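You operate a simulated robot arm through the tools that you are given. There is no shell and no other tool.

Carry out the task below with a simulated robot arm. There is one attempt and no reset: what you move stays moved.

## Task
Set the pie on the pale board and brush its crust with milk.
Fine: use the grey brush and stand it back in the grey caddy. Set down upright: grey brush. A coat counts when it lies all over at full strength: go over it till it gets no stronger.

Only the result counts: the job must be done as asked and must still hold three seconds after the hand-in. Knocking over, shifting, dropping, spilling or breaking anything else fails it.

## Robot
A 6-joint arm with a fingered hand, fixed in place. Base frame: the origin is on the floor under the middle of its stand, x ahead of it, y to its left, z up; the work surface is at about z = 750. Units: mm, degrees, N and s.
With the tool pointing down near the work surface it reaches from about 340 to 820 mm from the base axis. Its first joint turns from -166.0 to 166.0 degrees. Payload 4 kg.
The tool frame sits at the grasp point between the pads (the TCP): z along the fingers, y along the line on which they close. The tips reach 26 mm beyond it. The gripper opens to 132 mm; its body begins 73 mm behind the TCP. The gripper is a hand of 5 fingers: y runs from the thumb to the fingers, the wrist lies at [0, 0, -239] in the tool frame, and closing takes about 1.5 s.
Orientation is that of the tool frame in the base frame, as [roll, pitch, yaw] about the fixed x, y, z axes, in that order (R = Rz(yaw) Ry(pitch) Rx(roll)). With the fingers straight down and closing along the base's y, the tool's x points along the base's -x, its y along +y and its z along -z.

## Interface
- The arm moves only by the tool send_rows. Its argument "rows" is a list of rows, each an object of numbers (a shift or turn left out is 0, a gripper value left out holds the last): "x", "y", "z": the shift along the tool's x, y, z in units of 40 mm (1.0 is 40 mm); "rx", "ry", "rz": the turn, a rotation vector about the tool's x, y, z in units of 6 degrees (1.0 is 6 degrees). In form: [{"x": .., "y": .., "z": .., "rx": .., "ry": .., "rz": ..}, ...]. A call has 1 to 20 rows; each row shifts and turns the commanded pose from where the row before left it, along the tool's axes as they then stand. "jaw" is the finger opening in mm, from 0 to 132, set as the call begins (left out, the last holds). A call with a number of a shift or a turn outside -1 to 1 is refused whole. Rows are played at 5 a second. More than 50 mm and 8.6 degrees between two rows, or a gripper value outside its range, and nothing of the call is played. Where a pose cannot be reached the arm comes as near as it can. A force on the tool above 40 N (or 10 N above the force at the start of the call, whichever is more), or a blocked arm, ends the call early, and 0.2 s more pass. Each finger travels about 45 mm/s and halts on what it meets, pressing with about 26 N; the grip force reading is that of the motor and also rises with nothing between the fingers. The clock runs only during rows and for 0.2 s after the last one: add rows that do not move to give the fingers time. It gives the time, the measured TCP pose, the force on the tool (base axes), the opening and the grip force at its end, in the units of the frame above (readings bear some noise), with the torque about the TCP (base axes, N m) and any sound that the robot's microphone picked up.
- Cameras (640 x 400 px; columns grow to the right, rows downward): "scene" is fixed at [221.5, -649.4, 1481.8]; the picture's right is [0.70, -0.71, 0.00], its down [-0.39, -0.39, -0.83] and it looks along [0.59, 0.59, -0.55] (base axes); focal length 361 px, centre (320, 200). "wrist" rides on the gripper at [84, 2, -97] in the tool frame; the picture's right is [-0.02, 1.00, 0.00], its down [-0.75, -0.02, -0.66] and it looks along [-0.66, -0.01, 0.75] (tool axes); focal length 270 px, centre (320, 200). There is no depth. A picture from a camera that has moved, and an enlarged one, comes with that camera's place and axes in the base frame and with its lens.
- get_image(camera): a new picture of that camera. It takes no simulated time.
- hand_shape(shape): the hand has 5 fingers and takes this shape, open, in about a second: jaw (thumb against the fingers, like two jaws); tri (thumb and two fingers); tip (a fingertip pinch); poke (one finger out to press); point (the index stretched); flat (the hand flat); cup (the hand cupped); fist (a fist). The gripper value then closes the fingers along that shape, each until it touches; the sizes above hold for jaw. It gives what a move gives, with no picture.
- zoom(camera, box): a new picture of the part [left, top, right, bottom] of that camera's present view, enlarged. It takes no simulated time.
- finish_job(): hands the job in; it is judged then, once.

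Places have to be worked out from the pictures, the camera data and where the tool is seen. Open the gripper and draw the arm clear of the work before you hand the job in, unless the task says otherwise.

The tools are called after "Request:" as a command line: name --argument value ..., lists and objects as JSON in quotes. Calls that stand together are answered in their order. send_rows: Moves the arm, as the interface text tells. Its arguments: {"type":"object","properties":{"rows":{"type":"array","items":{"type":"object","properties":{"x":{"type":"number"},"y":{"type":"number"},"z":{"type":"number"},"rx":{"type":"number"},"ry":{"type":"number"},"rz":{"type":"number"}}}},"jaw":{"type":"number"}},"required":["rows"]} The other tools are called the same way: hand_shape (shape) gives the hand a shape; get_image (camera) takes a picture; zoom (camera, box) takes an enlarged picture of a part of a camera's view; finish_job () hands the job in.

At the start:

```text
t: 0.0
tool_pos: [485.6, 103.0, 1153.6]
orientation: [-180.0, 0.1, -180.0]
ft_force: [-0.3, 0.8, -0.3]
wrist_torque: [0.0, -0.01, -0.01]
finger_gap: 131.8
grasp_force: 0.1
shape: jaw
```

scene: 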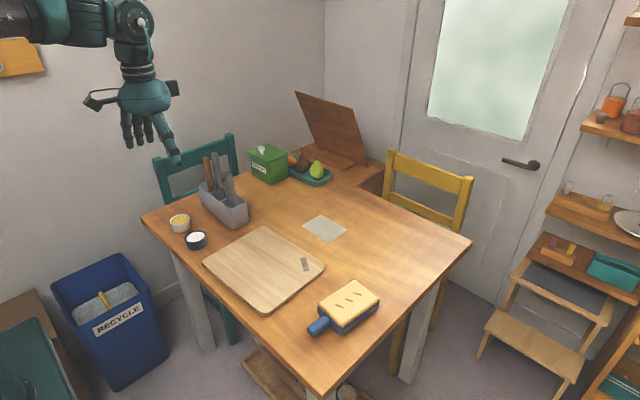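
wrist: 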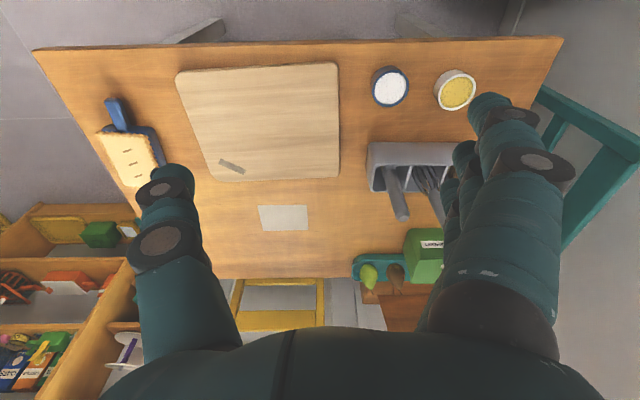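

I start by looking closely at the table to identify the pie, board, milk pot, brush and caddy.

Request:
zoom --camera "scene" --box '[140, 130, 300, 260]'

Request:
zoom --camera "scene" --box '[240, 210, 420, 350]'

Request:
zoom --camera "wrist" --box '[340, 50, 500, 250]'

Request:
zoom --camera "wrist" --box '[60, 50, 340, 250]'

```text
3.08 times, centred on (220, 195) of scene
camera zoom: at [221.5, -649.4, 1481.8], right [0.7, -0.71, 0.0], down [-0.39, -0.39, -0.83], along [0.59, 0.59, -0.55], focal length 1111 px, centre (628, 215)
```

zoom: 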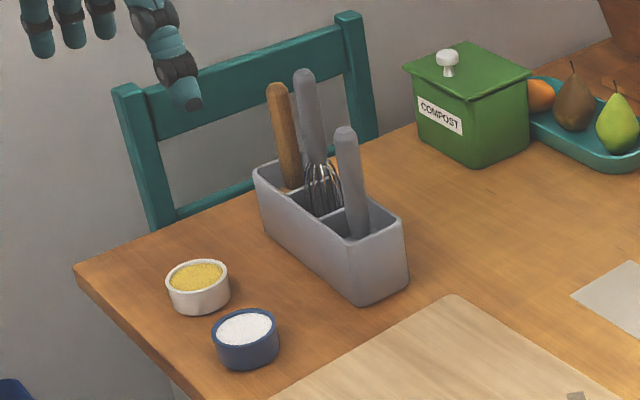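

```text
2.86 times, centred on (330, 280) of scene
camera zoom: at [221.5, -649.4, 1481.8], right [0.7, -0.71, 0.0], down [-0.39, -0.39, -0.83], along [0.59, 0.59, -0.55], focal length 1032 px, centre (291, -29)
```

zoom: 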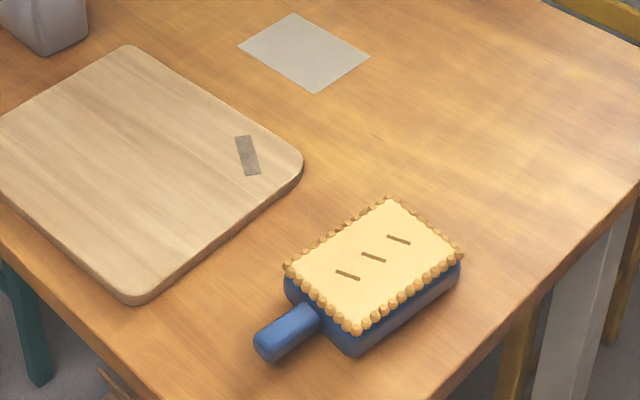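

```text
2.00 times, centred on (420, 150) of wrist
camera zoom: at [402.0, 104.7, 1249.0], right [0.02, 1.0, 0.0], down [0.75, -0.02, 0.66], along [0.66, -0.01, -0.75], focal length 541 px, centre (120, 300)
```

zoom: 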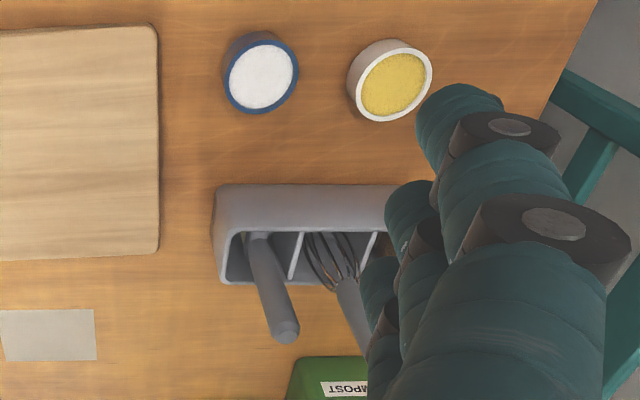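

```text
2.00 times, centred on (200, 150) of wrist
camera zoom: at [402.0, 104.7, 1249.0], right [0.02, 1.0, 0.0], down [0.75, -0.02, 0.66], along [0.66, -0.01, -0.75], focal length 541 px, centre (560, 300)
```

zoom: 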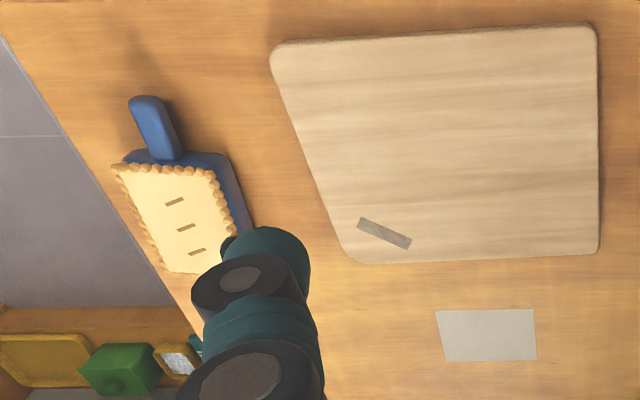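

The blue bowl with white content looks like the milk (about 560, 218); the pie in a blue handled dish is at about (697, -273), the board is centred near (645, 0). I zoom in further on the pie, the caddy and the strip on the board.

Request:
zoom --camera "scene" --box '[300, 270, 390, 340]'

Request:
zoom --camera "scene" --box '[195, 145, 255, 240]'

Request:
zoom --camera "scene" --box '[160, 205, 220, 255]'

Request:
zoom --camera "scene" --box '[280, 240, 340, 290]'

Request:
zoom --camera "wrist" --box '[360, 130, 470, 230]'

Request:
zoom --camera "wrist" --box '[80, 80, 190, 190]'

```text
5.71 times, centred on (345, 305) of scene
camera zoom: at [221.5, -649.4, 1481.8], right [0.7, -0.71, 0.0], down [-0.39, -0.39, -0.83], along [0.59, 0.59, -0.55], focal length 2063 px, centre (177, -400)
```

zoom: 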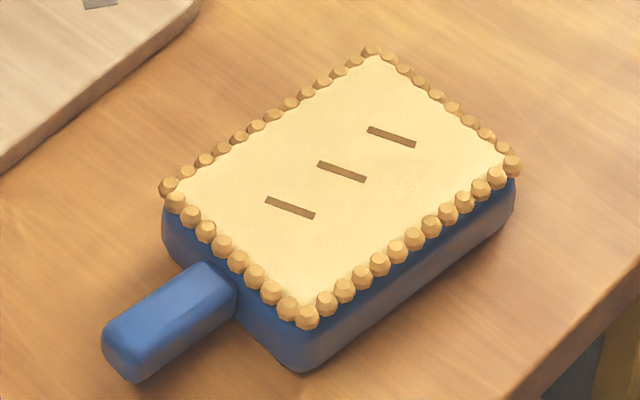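

```text
4.21 times, centred on (225, 192) of scene
camera zoom: at [221.5, -649.4, 1481.8], right [0.7, -0.71, 0.0], down [-0.39, -0.39, -0.83], along [0.59, 0.59, -0.55], focal length 1520 px, centre (720, 232)
```

zoom: 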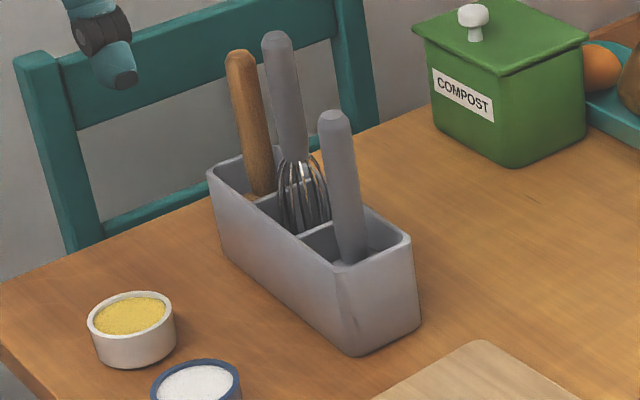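

```text
8.00 times, centred on (190, 230) of scene
camera zoom: at [221.5, -649.4, 1481.8], right [0.7, -0.71, 0.0], down [-0.39, -0.39, -0.83], along [0.59, 0.59, -0.55], focal length 2889 px, centre (1360, -40)
```

zoom: 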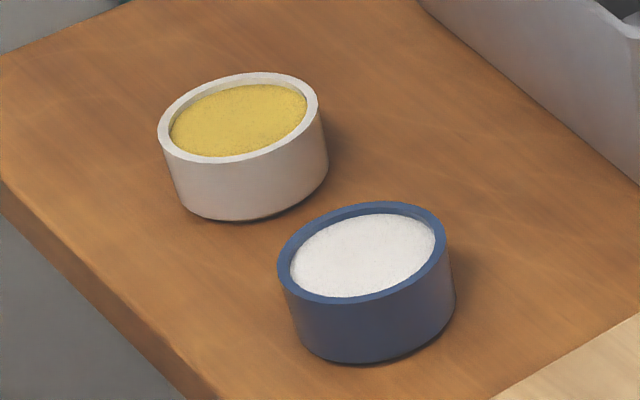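

```text
8.00 times, centred on (310, 265) of scene
camera zoom: at [221.5, -649.4, 1481.8], right [0.7, -0.71, 0.0], down [-0.39, -0.39, -0.83], along [0.59, 0.59, -0.55], focal length 2889 px, centre (400, -320)
```

zoom: 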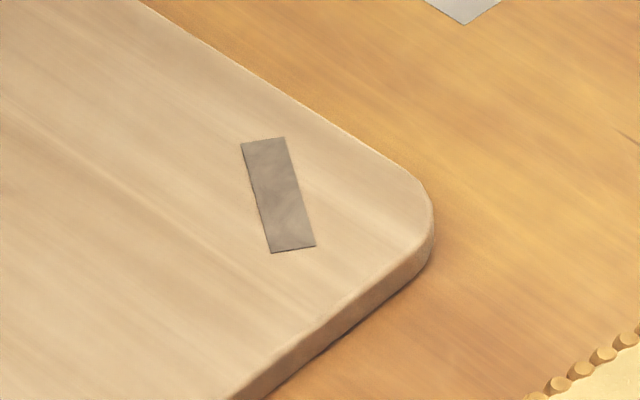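

```text
4.00 times, centred on (415, 180) of wrist
camera zoom: at [402.0, 104.7, 1249.0], right [0.02, 1.0, 0.0], down [0.75, -0.02, 0.66], along [0.66, -0.01, -0.75], focal length 1081 px, centre (-60, 280)
```

zoom: 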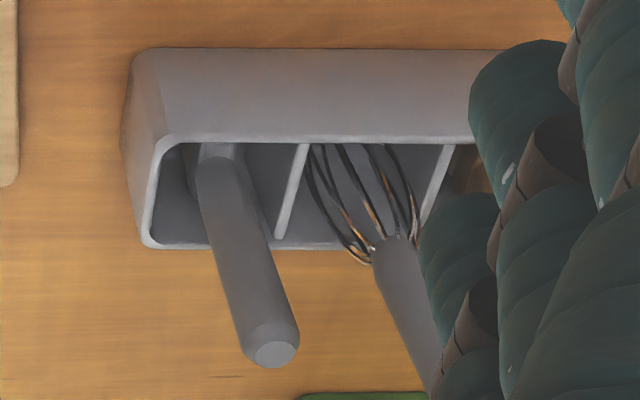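

```text
3.64 times, centred on (135, 135) of wrist
camera zoom: at [402.0, 104.7, 1249.0], right [0.02, 1.0, 0.0], down [0.75, -0.02, 0.66], along [0.66, -0.01, -0.75], focal length 983 px, centre (993, 436)
```

zoom: 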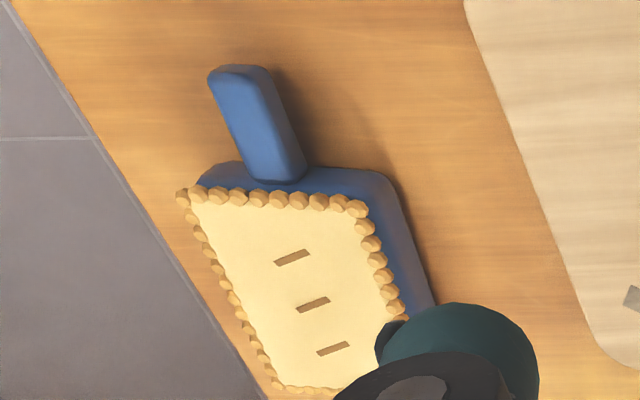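

The brush handle stands vertical at about (706, 232), top z≈946, in the first compartment. The pie is centred at about (696, -279), yaw about -5°, roughly 94 mm across. I move above the pie, aligned to grip the dish across its short side, and look.

Request:
send_rows --rows '[{"x": -0.4375, "y": -0.7954, "z": 0.4167}, {"x": -0.4375, "y": -0.7954, "z": 0.4167}, {"x": -0.4375, "y": -0.7954, "z": 0.4167}, {"x": -0.4375, "y": -0.7954, "z": 0.4167}, {"x": -0.4375, "y": -0.7954, "z": 0.4167}, {"x": -0.4375, "y": -0.7954, "z": 0.4167}, {"x": -0.4375, "y": -0.7954, "z": 0.4167}, {"x": -0.4375, "y": -0.7954, "z": 0.4167}, {"x": -0.4375, "y": -0.7954, "z": 0.4167}, {"x": -0.4375, "y": -0.7954, "z": 0.4167}, {"x": -0.4375, "y": -0.7954, "z": 0.4167}, {"x": -0.4375, "y": -0.7954, "z": 0.4167}, {"rz": 0.8333}, {}]' --jaw 132

```text
t: 3.0
tool_pos: [697.0, -278.4, 953.0]
orientation: [180.0, 0.1, 175.0]
ft_force: [0.8, -0.2, -0.2]
wrist_torque: [-0.01, 0.01, -0.03]
finger_gap: 131.8
grasp_force: 0.1
shape: jaw
```

The arm is above the pie; I check alignment from both cameras.

Request:
get_image --camera "wrist"

Request:
get_image --camera "scene"

```text
taken
camera wrist: at [613.5, -269.5, 1048.7], right [0.11, 0.99, 0.0], down [0.75, -0.08, 0.66], along [0.65, -0.07, -0.75], focal length 270 px, centre (320, 200)
```

wrist: 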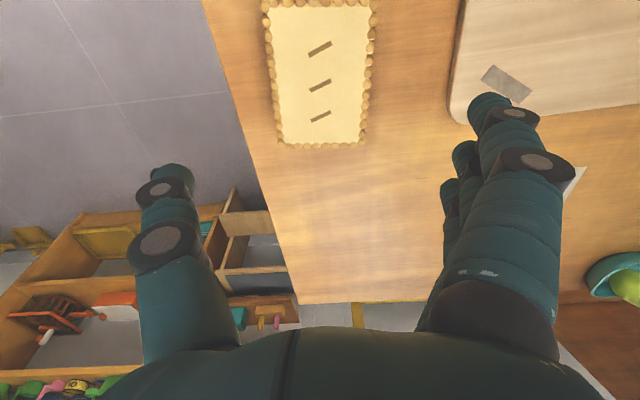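

```text
taken
```

scene: 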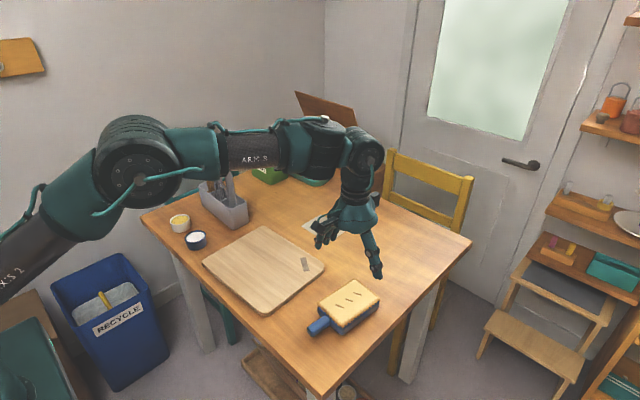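

The projection confirms the pie centre at (695.5, -278.5), right under the TCP. I lower to about z=800 with fingers open and check.

Request:
send_rows --rows '[{"x": 0.08, "z": 0.7}, {"z": 0.8}, {"z": 0.8}, {"z": 0.8}, {"z": 0.725}, {}]'

Request:
get_image --camera "wrist"

Request:
zoom --camera "scene" --box '[270, 210, 430, 340]'

```text
t: 4.4
tool_pos: [693.6, -279.0, 799.7]
orientation: [-179.9, 0.0, 175.0]
ft_force: [0.6, -0.1, 0.6]
wrist_torque: [-0.04, 0.03, 0.02]
finger_gap: 131.8
grasp_force: 0.1
shape: jaw
```

```text
taken
camera wrist: at [609.7, -269.4, 895.5], right [0.11, 0.99, 0.0], down [0.75, -0.08, 0.66], along [0.65, -0.07, -0.75], focal length 270 px, centre (320, 200)
```

wrist: 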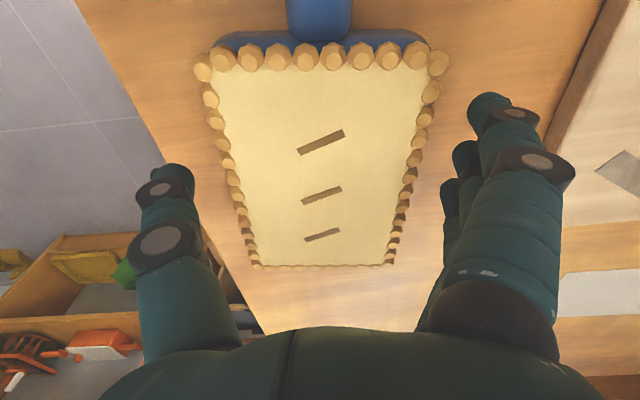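

```text
3.08 times, centred on (350, 275) of scene
camera zoom: at [221.5, -649.4, 1481.8], right [0.7, -0.71, 0.0], down [-0.39, -0.39, -0.83], along [0.59, 0.59, -0.55], focal length 1111 px, centre (228, -31)
```

zoom: 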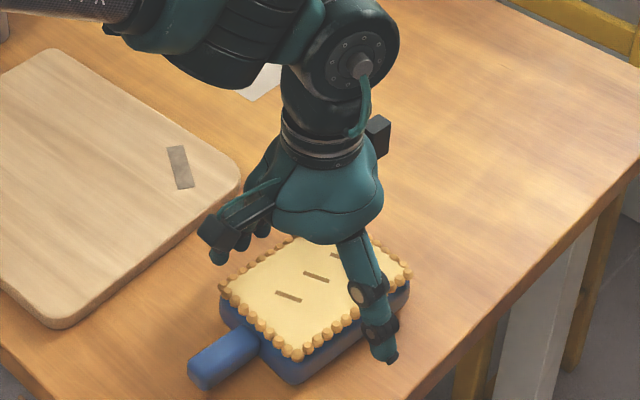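

The pie is well centred between thumb and fingers. I lower another 21 mm so the pads face the dish wall, checking the force.

Request:
send_rows --rows '[{"z": 0.26}, {"z": 0.26}, {}]'

Request:
zoom --camera "scene" --box '[300, 250, 400, 340]'

```text
t: 5.2
tool_pos: [693.4, -277.9, 779.0]
orientation: [180.0, 0.0, 175.0]
ft_force: [-0.1, 0.6, -0.2]
wrist_torque: [0.0, -0.01, -0.01]
finger_gap: 131.9
grasp_force: 0.0
shape: jaw
```

```text
4.44 times, centred on (350, 295) of scene
camera zoom: at [221.5, -649.4, 1481.8], right [0.7, -0.71, 0.0], down [-0.39, -0.39, -0.83], along [0.59, 0.59, -0.55], focal length 1605 px, centre (187, -222)
```

zoom: 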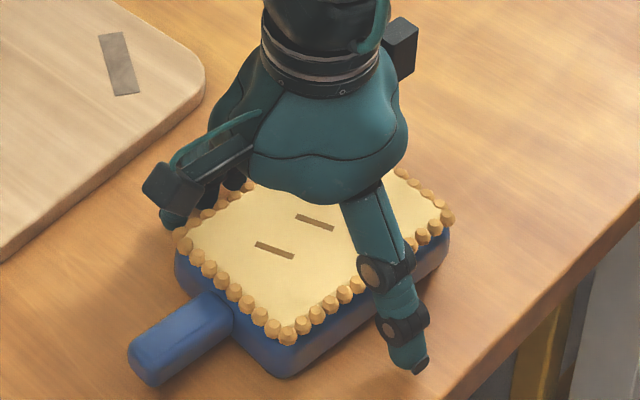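

No contact at z=779. I close the fingers on the dish walls.

Request:
send_rows --rows '[{}, {}, {}, {}, {}, {}, {}]' --jaw 80

Request:
get_image --camera "wrist"

Request:
zoom --camera "scene" --box '[300, 250, 400, 340]'

```text
t: 6.8
tool_pos: [693.9, -278.0, 779.4]
orientation: [179.9, 0.0, 175.0]
ft_force: [-0.1, -1.6, 0.1]
wrist_torque: [0.11, -0.01, -0.01]
finger_gap: 91.0
grasp_force: 26.1
shape: jaw
```

```text
taken
camera wrist: at [609.4, -269.0, 874.8], right [0.11, 0.99, 0.0], down [0.75, -0.08, 0.66], along [0.65, -0.07, -0.75], focal length 270 px, centre (320, 200)
```

wrist: 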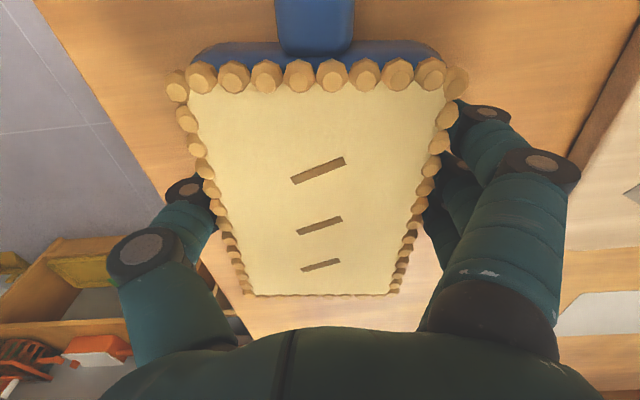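

```text
4.44 times, centred on (350, 295) of scene
camera zoom: at [221.5, -649.4, 1481.8], right [0.7, -0.71, 0.0], down [-0.39, -0.39, -0.83], along [0.59, 0.59, -0.55], focal length 1605 px, centre (187, -222)
```

zoom: 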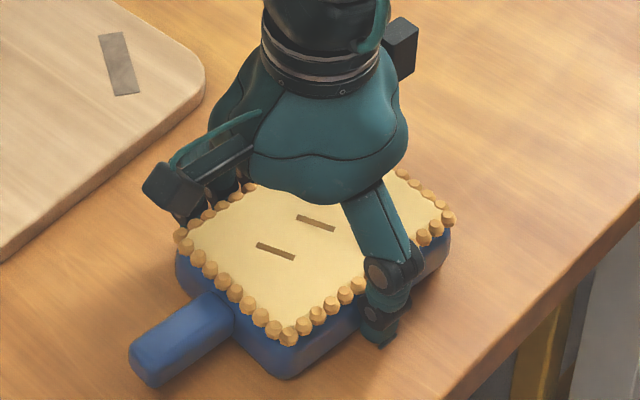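

The fingers stopped at 91 mm with 26 N on the dish. I lift gently by 40 mm and check that the pie comes along level.

Request:
send_rows --rows '[{"z": -0.25}, {"z": -0.25}, {"z": -0.25}, {"z": -0.25}, {}, {}]'

Request:
get_image --camera "wrist"

Request:
zoom --camera "scene" --box '[280, 220, 420, 340]'

```text
t: 8.2
tool_pos: [693.1, -278.0, 820.4]
orientation: [179.8, 0.0, 175.0]
ft_force: [-0.3, 0.3, -4.8]
wrist_torque: [-0.01, -0.04, 0.01]
finger_gap: 91.0
grasp_force: 26.0
shape: jaw
```

```text
taken
camera wrist: at [609.4, -269.0, 914.3], right [0.11, 0.99, 0.0], down [0.75, -0.08, 0.66], along [0.65, -0.07, -0.75], focal length 270 px, centre (320, 200)
```

wrist: 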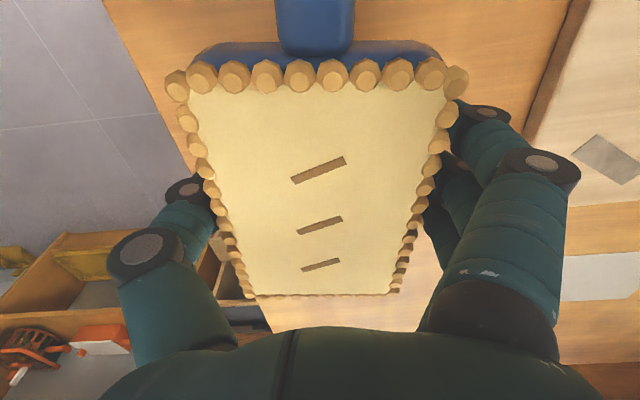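

```text
3.33 times, centred on (350, 280) of scene
camera zoom: at [221.5, -649.4, 1481.8], right [0.7, -0.71, 0.0], down [-0.39, -0.39, -0.83], along [0.59, 0.59, -0.55], focal length 1204 px, centre (220, -67)
```

zoom: 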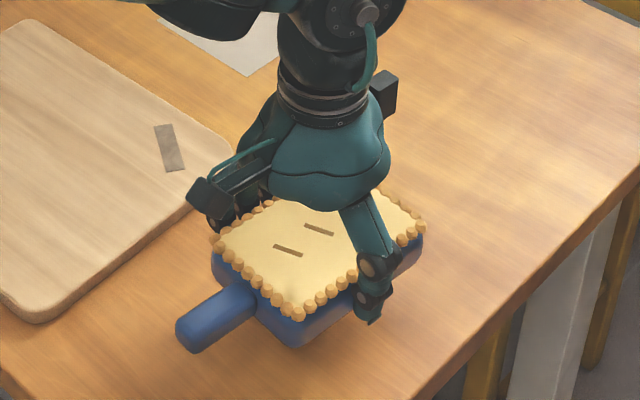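

The pie is up, level, weighing about 0.5 kg. I raise a bit more, square it to the base axes, and carry it over the board towards a centre near (660, -10).

Request:
send_rows --rows '[{"z": -0.5}, {"rz": -0.8333}, {"x": 0.0975, "y": 0.4}, {"x": 0.0975, "y": 0.8}, {"x": 0.0975, "y": 0.8}, {"x": 0.0975, "y": 0.8}, {"x": 0.0975, "y": 0.8}, {"x": 0.0975, "y": 0.8}, {"x": 0.0975, "y": 0.8}, {"x": 0.0975, "y": 0.8}, {"x": 0.0975, "y": 0.7}, {}, {}]'

Request:
get_image --camera "wrist"

Request:
zoom --camera "scene" --box '[190, 190, 370, 320]'

```text
t: 11.0
tool_pos: [658.7, -9.3, 839.0]
orientation: [179.9, 0.1, -180.0]
ft_force: [-0.4, -0.6, -4.3]
wrist_torque: [0.01, 0.0, 0.03]
finger_gap: 91.1
grasp_force: 25.7
shape: jaw
```

```text
taken
camera wrist: at [574.0, -8.3, 934.4], right [0.02, 1.0, 0.0], down [0.75, -0.02, 0.66], along [0.66, -0.01, -0.75], focal length 270 px, centre (320, 200)
```

wrist: 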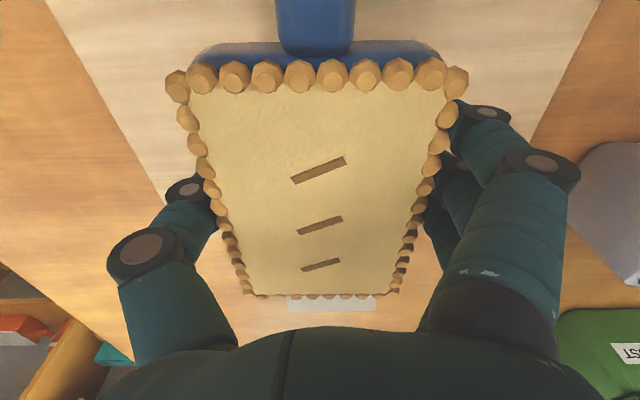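

```text
3.08 times, centred on (280, 255) of scene
camera zoom: at [221.5, -649.4, 1481.8], right [0.7, -0.71, 0.0], down [-0.39, -0.39, -0.83], along [0.59, 0.59, -0.55], focal length 1111 px, centre (443, 31)
```

zoom: 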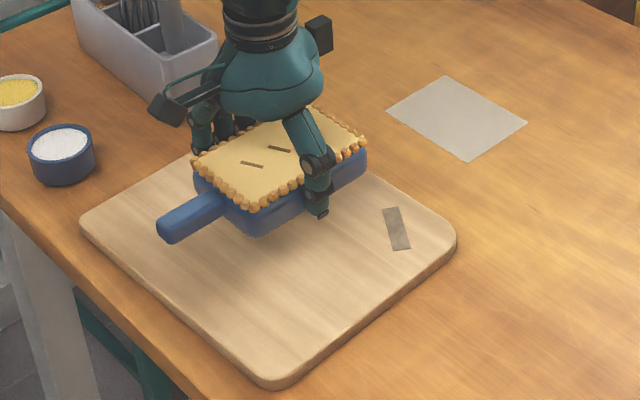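

The pie hovers over the board. I lower it about 34 mm and then continue in small steps while watching the force for touchdown.

Request:
send_rows --rows '[{"x": -0.1, "z": 0.3}, {"z": 0.3}, {"z": 0.25}, {}]'

Request:
send_rows --rows '[{"z": 0.06}, {"z": 0.06}, {}]'

```text
t: 12.0
tool_pos: [661.9, -10.8, 804.6]
orientation: [180.0, 0.0, -180.0]
ft_force: [0.7, 0.2, -3.6]
wrist_torque: [-0.05, -0.03, 0.01]
finger_gap: 90.6
grasp_force: 25.7
shape: jaw
```

```text
t: 12.8
tool_pos: [661.8, -10.6, 801.4]
orientation: [-180.0, 0.1, 179.9]
ft_force: [0.3, 0.5, -3.8]
wrist_torque: [0.02, -0.01, -0.01]
finger_gap: 91.0
grasp_force: 25.7
shape: jaw
```

Still airborne (about -4 N). I continue down in small steps.

Request:
send_rows --rows '[{"z": 0.04}, {"z": 0.04}, {}]'

Request:
zoom --camera "scene" --box '[230, 215, 330, 280]'

```text
t: 13.6
tool_pos: [662.1, -10.0, 797.5]
orientation: [-180.0, 0.0, -179.9]
ft_force: [-0.6, 0.6, -5.1]
wrist_torque: [-0.04, 0.01, -0.01]
finger_gap: 91.0
grasp_force: 26.1
shape: jaw
```

```text
6.15 times, centred on (280, 248) of scene
camera zoom: at [221.5, -649.4, 1481.8], right [0.7, -0.71, 0.0], down [-0.39, -0.39, -0.83], along [0.59, 0.59, -0.55], focal length 2222 px, centre (566, -92)
```

zoom: 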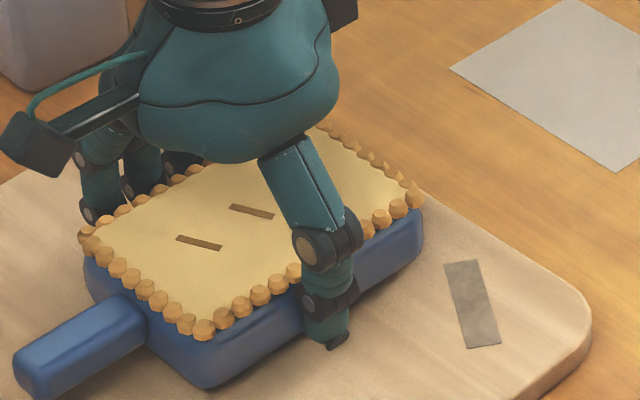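

Close to the board but not yet touching. A few more millimetres down, one step at a time.

Request:
send_rows --rows '[{"z": 0.03}, {"z": 0.02}, {}]'

Request:
send_rows --rows '[{"z": 0.03}, {"z": 0.02}, {}]'

```text
t: 14.4
tool_pos: [661.8, -9.7, 795.0]
orientation: [180.0, -0.1, 179.9]
ft_force: [-0.2, -0.7, -3.2]
wrist_torque: [0.06, 0.04, 0.04]
finger_gap: 91.2
grasp_force: 26.4
shape: jaw
```

```text
t: 15.2
tool_pos: [663.2, -10.9, 795.0]
orientation: [180.0, 0.1, 179.9]
ft_force: [-1.9, 1.5, 15.2]
wrist_torque: [0.2, 0.04, 0.03]
finger_gap: 90.9
grasp_force: 26.3
shape: jaw
```

Touchdown (force rose to +15 N), so the board top is near z≈766. I ease off 1.2 mm and open the fingers.

Request:
send_rows --rows '[{"z": -0.03}, {}]'

Request:
send_rows --rows '[{}, {}, {}, {}, {}, {}]' --jaw 132

Request:
send_rows --rows '[{"z": -0.5}, {"z": -1.0}, {"z": -1.0}, {"z": -1.0}, {}]'

Request:
get_image --camera "wrist"

Request:
get_image --camera "scene"

```text
t: 15.8
tool_pos: [661.1, -9.9, 795.3]
orientation: [-179.9, 0.2, -180.0]
ft_force: [1.1, 0.7, 9.2]
wrist_torque: [0.18, 0.05, 0.03]
finger_gap: 90.8
grasp_force: 25.5
shape: jaw
```

```text
t: 17.2
tool_pos: [662.4, -11.2, 796.1]
orientation: [180.0, 0.0, -180.0]
ft_force: [-0.1, -0.7, 0.5]
wrist_torque: [-0.01, -0.02, -0.02]
finger_gap: 131.9
grasp_force: 0.0
shape: jaw
```

```text
t: 18.4
tool_pos: [660.5, -10.8, 934.6]
orientation: [-179.9, 0.0, -180.0]
ft_force: [0.4, 0.6, 0.2]
wrist_torque: [-0.01, 0.0, -0.04]
finger_gap: 131.6
grasp_force: 0.0
shape: jaw
```

```text
taken
camera wrist: at [577.2, -8.7, 1030.8], right [0.02, 1.0, 0.0], down [0.75, -0.02, 0.66], along [0.66, -0.01, -0.75], focal length 270 px, centre (320, 200)
```

wrist: 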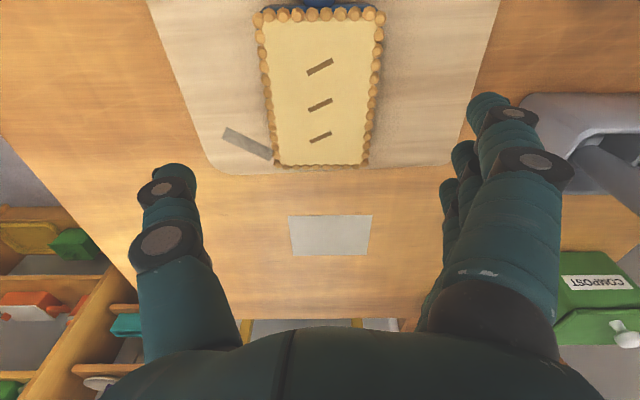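

```text
taken
```

scene: 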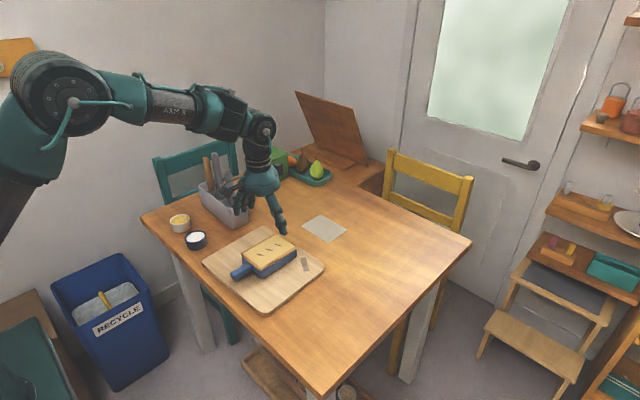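

The pie sits flat on the board, centre about (666, -10), squared. Next I rise and go above the grey brush handle at (706, 232).

Request:
send_rows --rows '[{"z": -0.785}, {"z": -0.785}, {"z": -0.785}, {"z": -0.785}, {"x": -0.1625, "y": 0.867}, {"x": -0.1625, "y": 0.867}, {"x": -0.1625, "y": 0.867}, {"x": -0.1625, "y": 0.867}, {"x": -0.1625, "y": 0.867}, {"x": -0.1625, "y": 0.867}, {"x": -0.1625, "y": 0.867}, {}]'

Request:
get_image --camera "wrist"

Request:
zoom --camera "scene" --box '[170, 150, 330, 310]'

```text
t: 21.0
tool_pos: [707.0, 231.5, 1061.0]
orientation: [-179.9, 0.0, -180.0]
ft_force: [0.1, 0.5, -1.0]
wrist_torque: [-0.03, 0.01, 0.03]
finger_gap: 131.8
grasp_force: 0.1
shape: jaw
```

```text
taken
camera wrist: at [622.3, 234.4, 1155.3], right [0.02, 1.0, 0.0], down [0.75, -0.02, 0.66], along [0.66, -0.01, -0.75], focal length 270 px, centre (320, 200)
```

wrist: 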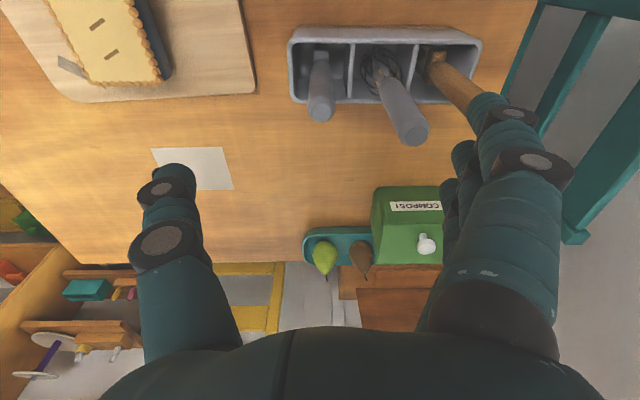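

```text
2.50 times, centred on (250, 230) of scene
camera zoom: at [221.5, -649.4, 1481.8], right [0.7, -0.71, 0.0], down [-0.39, -0.39, -0.83], along [0.59, 0.59, -0.55], focal length 903 px, centre (495, 125)
```

zoom: 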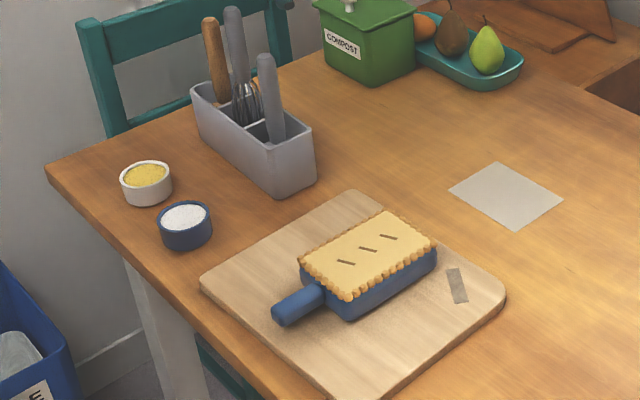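

I zoom the wrist view on the brush to refine its position and see its head.

Request:
zoom --camera "wrist" --box '[270, 10, 450, 160]'

Request:
zoom --camera "scene" --box '[190, 140, 260, 210]'

```text
2.67 times, centred on (360, 85) of wrist
camera zoom: at [622.3, 234.4, 1155.3], right [0.02, 1.0, 0.0], down [0.75, -0.02, 0.66], along [0.66, -0.01, -0.75], focal length 721 px, centre (213, 507)
```

zoom: 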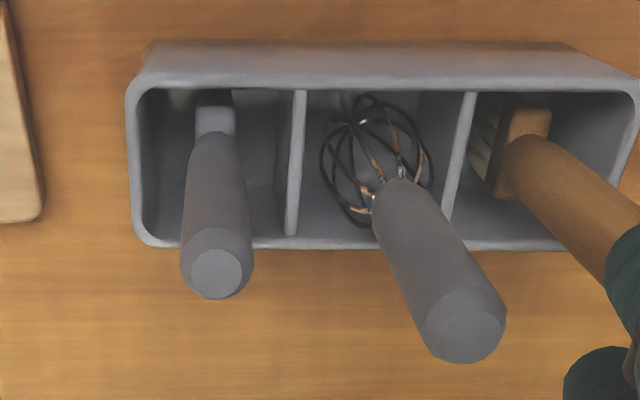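

```text
5.71 times, centred on (225, 175) of scene
camera zoom: at [221.5, -649.4, 1481.8], right [0.7, -0.71, 0.0], down [-0.39, -0.39, -0.83], along [0.59, 0.59, -0.55], focal length 2063 px, centre (863, 343)
```

zoom: 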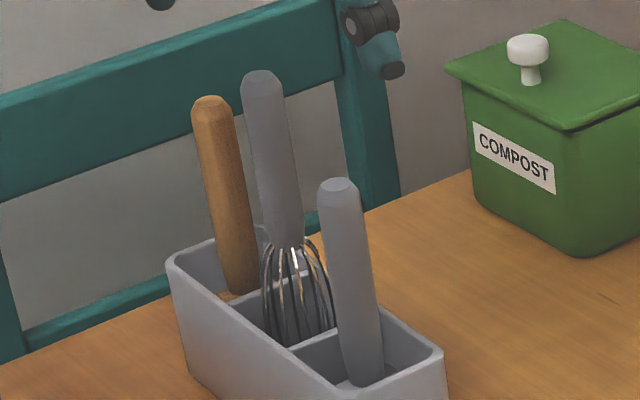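

The grey brush handle is vertical on axis about (715.5, 235), top z≈940, with the whisk 65 mm further in y (top z≈986). I rotate the hand by +90° so it closes along x, clear of the whisk.

Request:
send_rows --rows '[{"rz": -1}, {"rz": -1}, {"rz": -1}, {"rz": -1}, {"rz": -1}, {"rz": -1}, {"rz": -1}, {"rz": -1}, {"rz": -1}, {"rz": -1}, {"rz": -1}, {"rz": -1}, {"rz": -1}, {"rz": -1}, {"rz": -1}, {"x": -0.0825, "y": -0.2125}, {}]'

Request:
get_image --camera "wrist"

Request:
zoom --camera "scene" --box '[140, 60, 320, 260]'

```text
t: 24.6
tool_pos: [714.9, 236.9, 1061.1]
orientation: [-179.9, 0.0, -89.9]
ft_force: [0.7, 0.3, -0.6]
wrist_torque: [0.02, -0.01, -0.02]
finger_gap: 132.0
grasp_force: 0.1
shape: jaw
```

```text
taken
camera wrist: at [714.5, 151.6, 1155.8], right [-1.0, 0.02, 0.0], down [0.01, 0.75, 0.66], along [0.01, 0.66, -0.75], focal length 270 px, centre (320, 200)
```

wrist: 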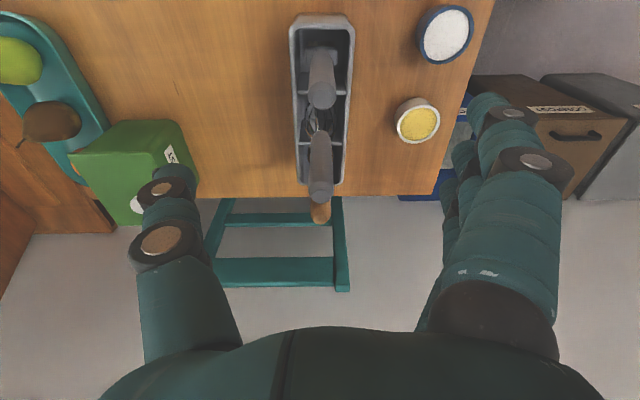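

```text
2.00 times, centred on (230, 160) of scene
camera zoom: at [221.5, -649.4, 1481.8], right [0.7, -0.71, 0.0], down [-0.39, -0.39, -0.83], along [0.59, 0.59, -0.55], focal length 722 px, centre (500, 280)
```

zoom: 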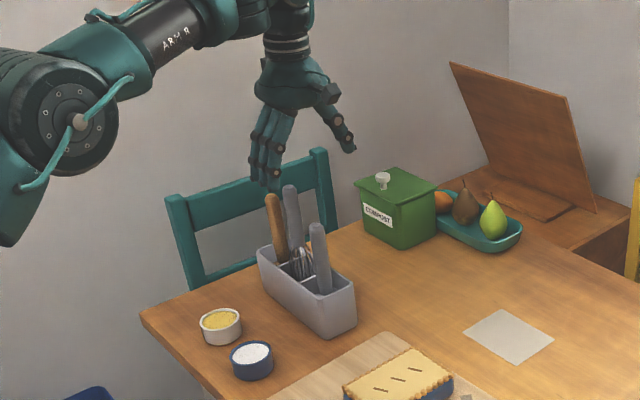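

The brush handle is right on the TCP axis. I lower with open fingers to about z=935 and check clearance to the whisk.

Request:
send_rows --rows '[{"x": 0.04, "z": 0.7}, {"z": 0.7}, {"z": 0.7}, {"z": 0.6}, {"z": 0.45}, {}]'

Request:
get_image --camera "wrist"

Request:
zoom --camera "scene" --box '[180, 100, 290, 220]'

```text
t: 26.0
tool_pos: [716.2, 233.3, 934.8]
orientation: [180.0, 0.0, -89.9]
ft_force: [-0.7, -0.1, 0.8]
wrist_torque: [0.01, 0.0, -0.03]
finger_gap: 131.9
grasp_force: 0.0
shape: jaw
```

```text
taken
camera wrist: at [715.1, 149.4, 1030.2], right [-1.0, 0.02, 0.0], down [0.02, 0.75, 0.66], along [0.01, 0.66, -0.75], focal length 270 px, centre (320, 200)
```

wrist: 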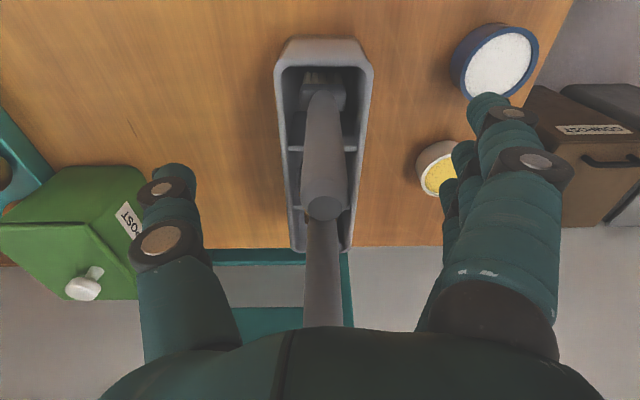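

```text
3.33 times, centred on (235, 160) of scene
camera zoom: at [221.5, -649.4, 1481.8], right [0.7, -0.71, 0.0], down [-0.39, -0.39, -0.83], along [0.59, 0.59, -0.55], focal length 1204 px, centre (603, 333)
```

zoom: 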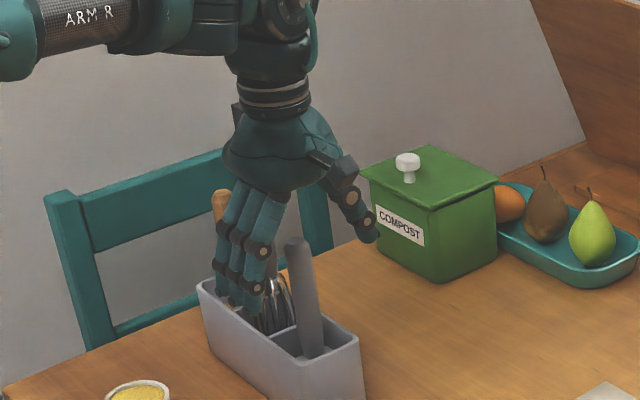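

Alignment looks good, no contact. I lower 16 mm more to about z=919, then close the fingers on the handle.

Request:
send_rows --rows '[{"x": -0.02, "z": 0.2}, {"z": 0.2}, {}]'

Request:
get_image --camera "wrist"

```text
t: 26.8
tool_pos: [716.0, 234.8, 918.9]
orientation: [180.0, 0.0, -90.0]
ft_force: [0.6, -0.2, 0.3]
wrist_torque: [0.01, 0.02, -0.05]
finger_gap: 131.9
grasp_force: 0.1
shape: jaw
```

```text
taken
camera wrist: at [714.7, 150.4, 1013.4], right [-1.0, 0.02, 0.0], down [0.02, 0.75, 0.66], along [0.01, 0.66, -0.75], focal length 270 px, centre (320, 200)
```

wrist: 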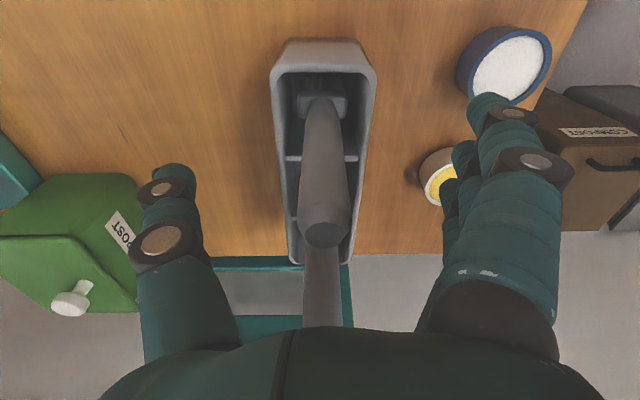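

Before closing I check the lateral extent of the little finger relative to the whisk handle.

Request:
zoom --camera "scene" --box '[190, 110, 260, 200]'

Request:
zoom --camera "wrist" --box '[400, 60, 580, 340]'

```text
4.44 times, centred on (225, 155) of scene
camera zoom: at [221.5, -649.4, 1481.8], right [0.7, -0.71, 0.0], down [-0.39, -0.39, -0.83], along [0.59, 0.59, -0.55], focal length 1605 px, centre (742, 400)
```

zoom: 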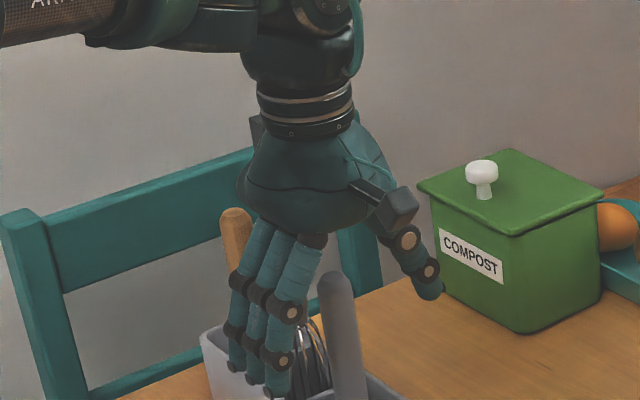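

```text
1.43 times, centred on (490, 200) of wrist
camera zoom: at [714.7, 150.4, 1013.4], right [-1.0, 0.02, 0.0], down [0.02, 0.75, 0.66], along [0.01, 0.66, -0.75], focal length 386 px, centre (77, 200)
```

zoom: 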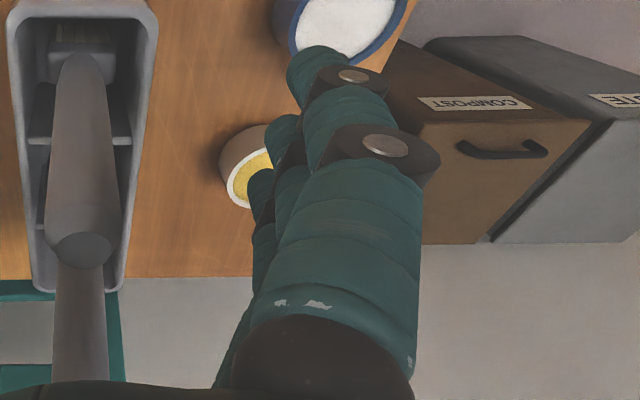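

Request:
zoom --camera "scene" --box '[230, 140, 265, 175]'

Request:
zoom --camera "scene" --box '[225, 155, 275, 205]'

```text
11.43 times, centred on (248, 158) of scene
camera zoom: at [221.5, -649.4, 1481.8], right [0.7, -0.71, 0.0], down [-0.39, -0.39, -0.83], along [0.59, 0.59, -0.55], focal length 4127 px, centre (1149, 686)
```

zoom: 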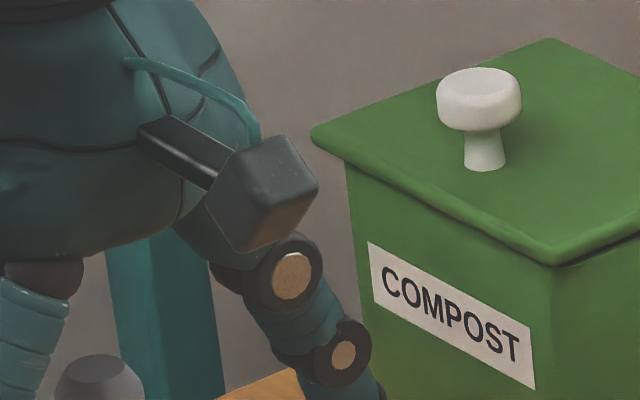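

```text
8.00 times, centred on (250, 180) of scene
camera zoom: at [221.5, -649.4, 1481.8], right [0.7, -0.71, 0.0], down [-0.39, -0.39, -0.83], along [0.59, 0.59, -0.55], focal length 2889 px, centre (880, 360)
```

zoom: 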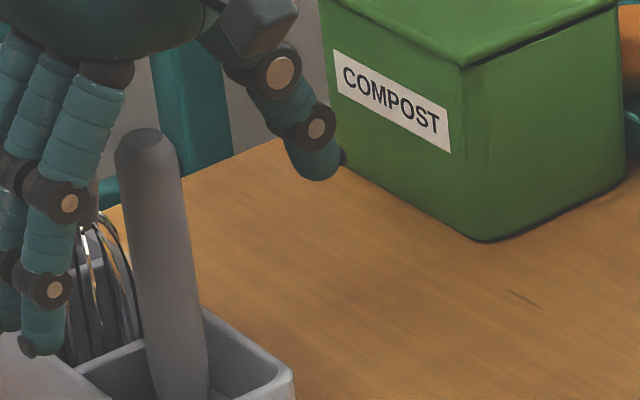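

Request:
zoom --camera "scene" --box '[215, 145, 265, 205]'

Request:
zoom --camera "scene" --box '[225, 150, 255, 200]'

```text
6.67 times, centred on (240, 175) of scene
camera zoom: at [221.5, -649.4, 1481.8], right [0.7, -0.71, 0.0], down [-0.39, -0.39, -0.83], along [0.59, 0.59, -0.55], focal length 2407 px, centre (853, 367)
```

zoom: 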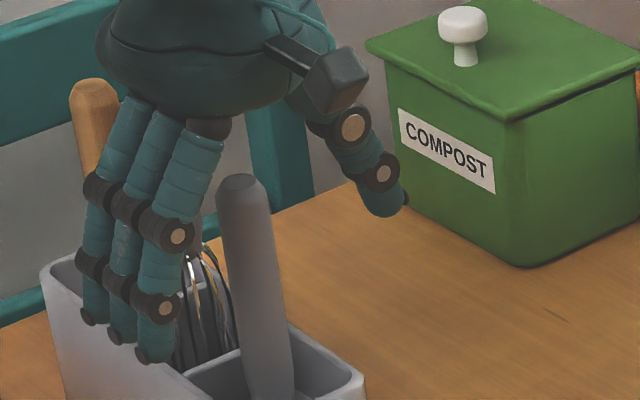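

```text
8.00 times, centred on (240, 175) of scene
camera zoom: at [221.5, -649.4, 1481.8], right [0.7, -0.71, 0.0], down [-0.39, -0.39, -0.83], along [0.59, 0.59, -0.55], focal length 2889 px, centre (960, 400)
```

zoom: 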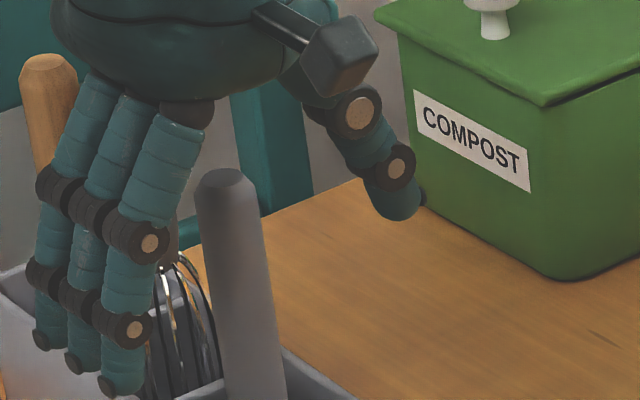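

Only index, middle and ring fingers hang in the path, with the ring finger about 30 mm short of the whisk, so closing is safe. I close on the handle.

Request:
send_rows --rows '[{}, {}, {}, {}, {}, {}, {}, {}, {}, {}]' --jaw 10

Request:
get_image --camera "wrist"

Request:
zoom --camera "scene" --box '[215, 145, 265, 205]'

```text
t: 29.0
tool_pos: [715.3, 234.5, 918.6]
orientation: [180.0, 0.0, -90.0]
ft_force: [-0.7, 0.5, 0.9]
wrist_torque: [0.01, 0.14, 0.01]
finger_gap: 5.5
grasp_force: 25.9
shape: jaw
```

```text
taken
camera wrist: at [714.7, 150.3, 1013.7], right [-1.0, 0.02, 0.0], down [0.02, 0.75, 0.66], along [0.01, 0.66, -0.75], focal length 270 px, centre (320, 200)
```

wrist: 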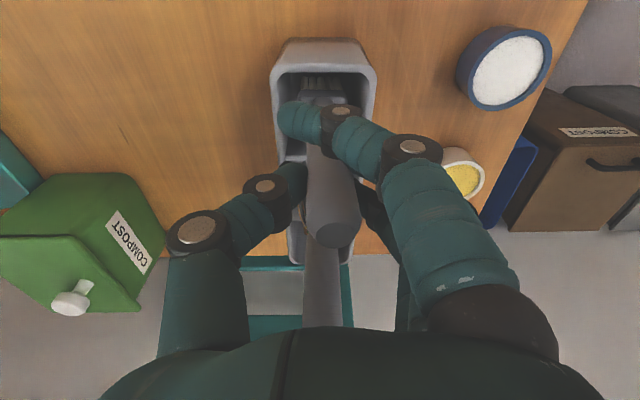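

```text
6.67 times, centred on (240, 175) of scene
camera zoom: at [221.5, -649.4, 1481.8], right [0.7, -0.71, 0.0], down [-0.39, -0.39, -0.83], along [0.59, 0.59, -0.55], focal length 2407 px, centre (853, 367)
```

zoom: 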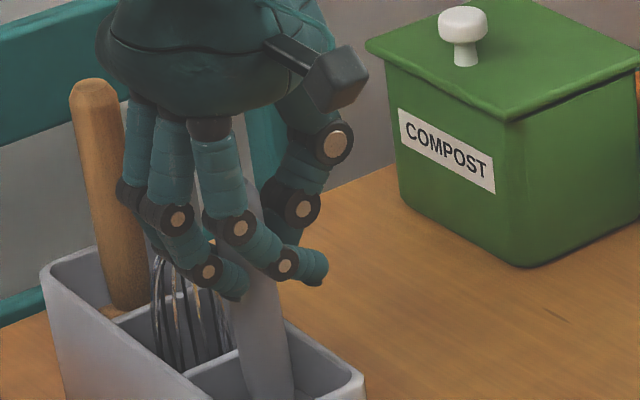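

The handle is gripped at 26 N. I check that neither the whisk nor the caddy got disturbed before lifting.

Request:
zoom --camera "wrist" --box '[240, 20, 460, 340]'

Request:
zoom --camera "scene" --box '[222, 165, 257, 205]'

```text
1.25 times, centred on (350, 180) of wrist
camera zoom: at [714.7, 150.3, 1013.7], right [-1.0, 0.02, 0.0], down [0.02, 0.75, 0.66], along [0.01, 0.66, -0.75], focal length 338 px, centre (282, 225)
```

zoom: 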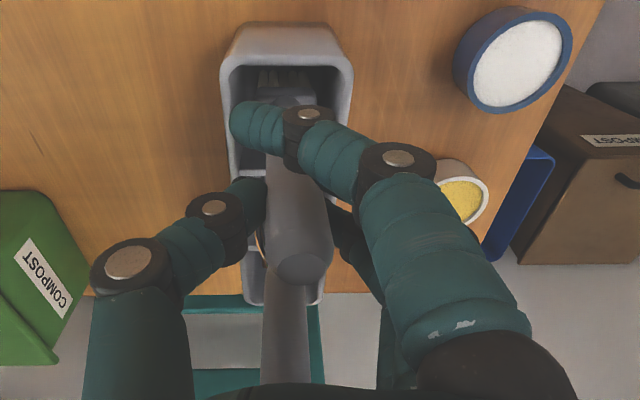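

```text
10.00 times, centred on (240, 185) of scene
camera zoom: at [221.5, -649.4, 1481.8], right [0.7, -0.71, 0.0], down [-0.39, -0.39, -0.83], along [0.59, 0.59, -0.55], focal length 3611 px, centre (1125, 350)
```

zoom: 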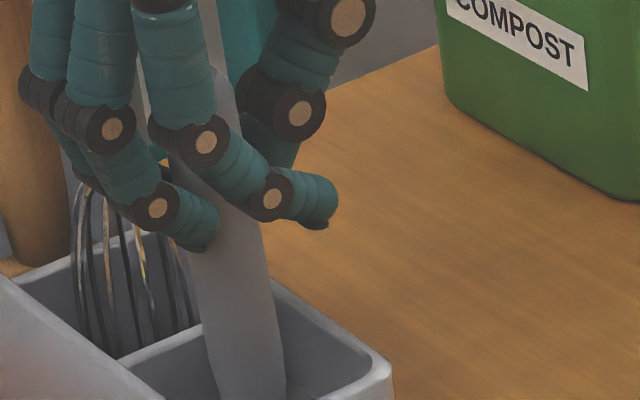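

The whisk looks upright and untouched, with no measurable force. I lift slowly by 20 mm and verify that only the brush follows.

Request:
send_rows --rows '[{"z": -0.1}, {"z": -0.1}, {"z": -0.15}, {"z": -0.15}, {}]'

Request:
zoom --camera "scene" --box '[210, 145, 260, 205]'

Request:
get_image --camera "wrist"

```text
t: 30.2
tool_pos: [715.7, 233.3, 939.1]
orientation: [-179.9, 0.1, -90.0]
ft_force: [-0.1, 0.2, -0.4]
wrist_torque: [0.03, 0.05, -0.01]
finger_gap: 5.4
grasp_force: 25.7
shape: jaw
```

```text
6.67 times, centred on (235, 175) of scene
camera zoom: at [221.5, -649.4, 1481.8], right [0.7, -0.71, 0.0], down [-0.39, -0.39, -0.83], along [0.59, 0.59, -0.55], focal length 2407 px, centre (887, 367)
```

zoom: 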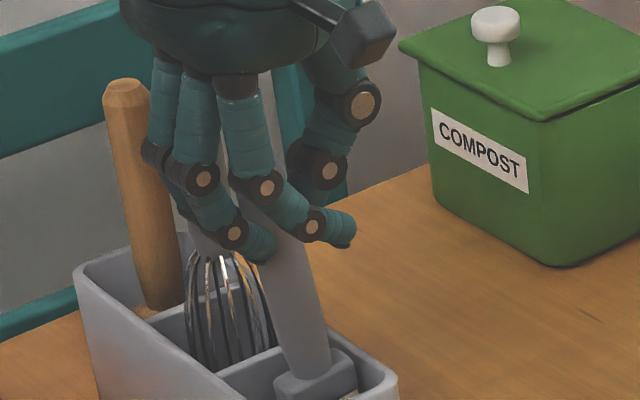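

```text
taken
camera wrist: at [714.6, 150.3, 1034.1], right [-1.0, 0.02, 0.0], down [0.02, 0.75, 0.66], along [0.01, 0.66, -0.75], focal length 270 px, centre (320, 200)
```

wrist: 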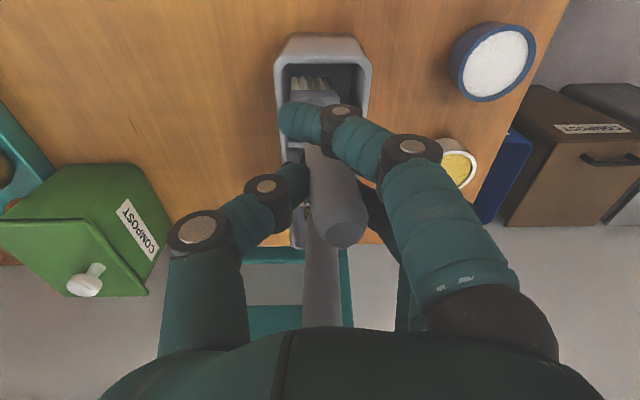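

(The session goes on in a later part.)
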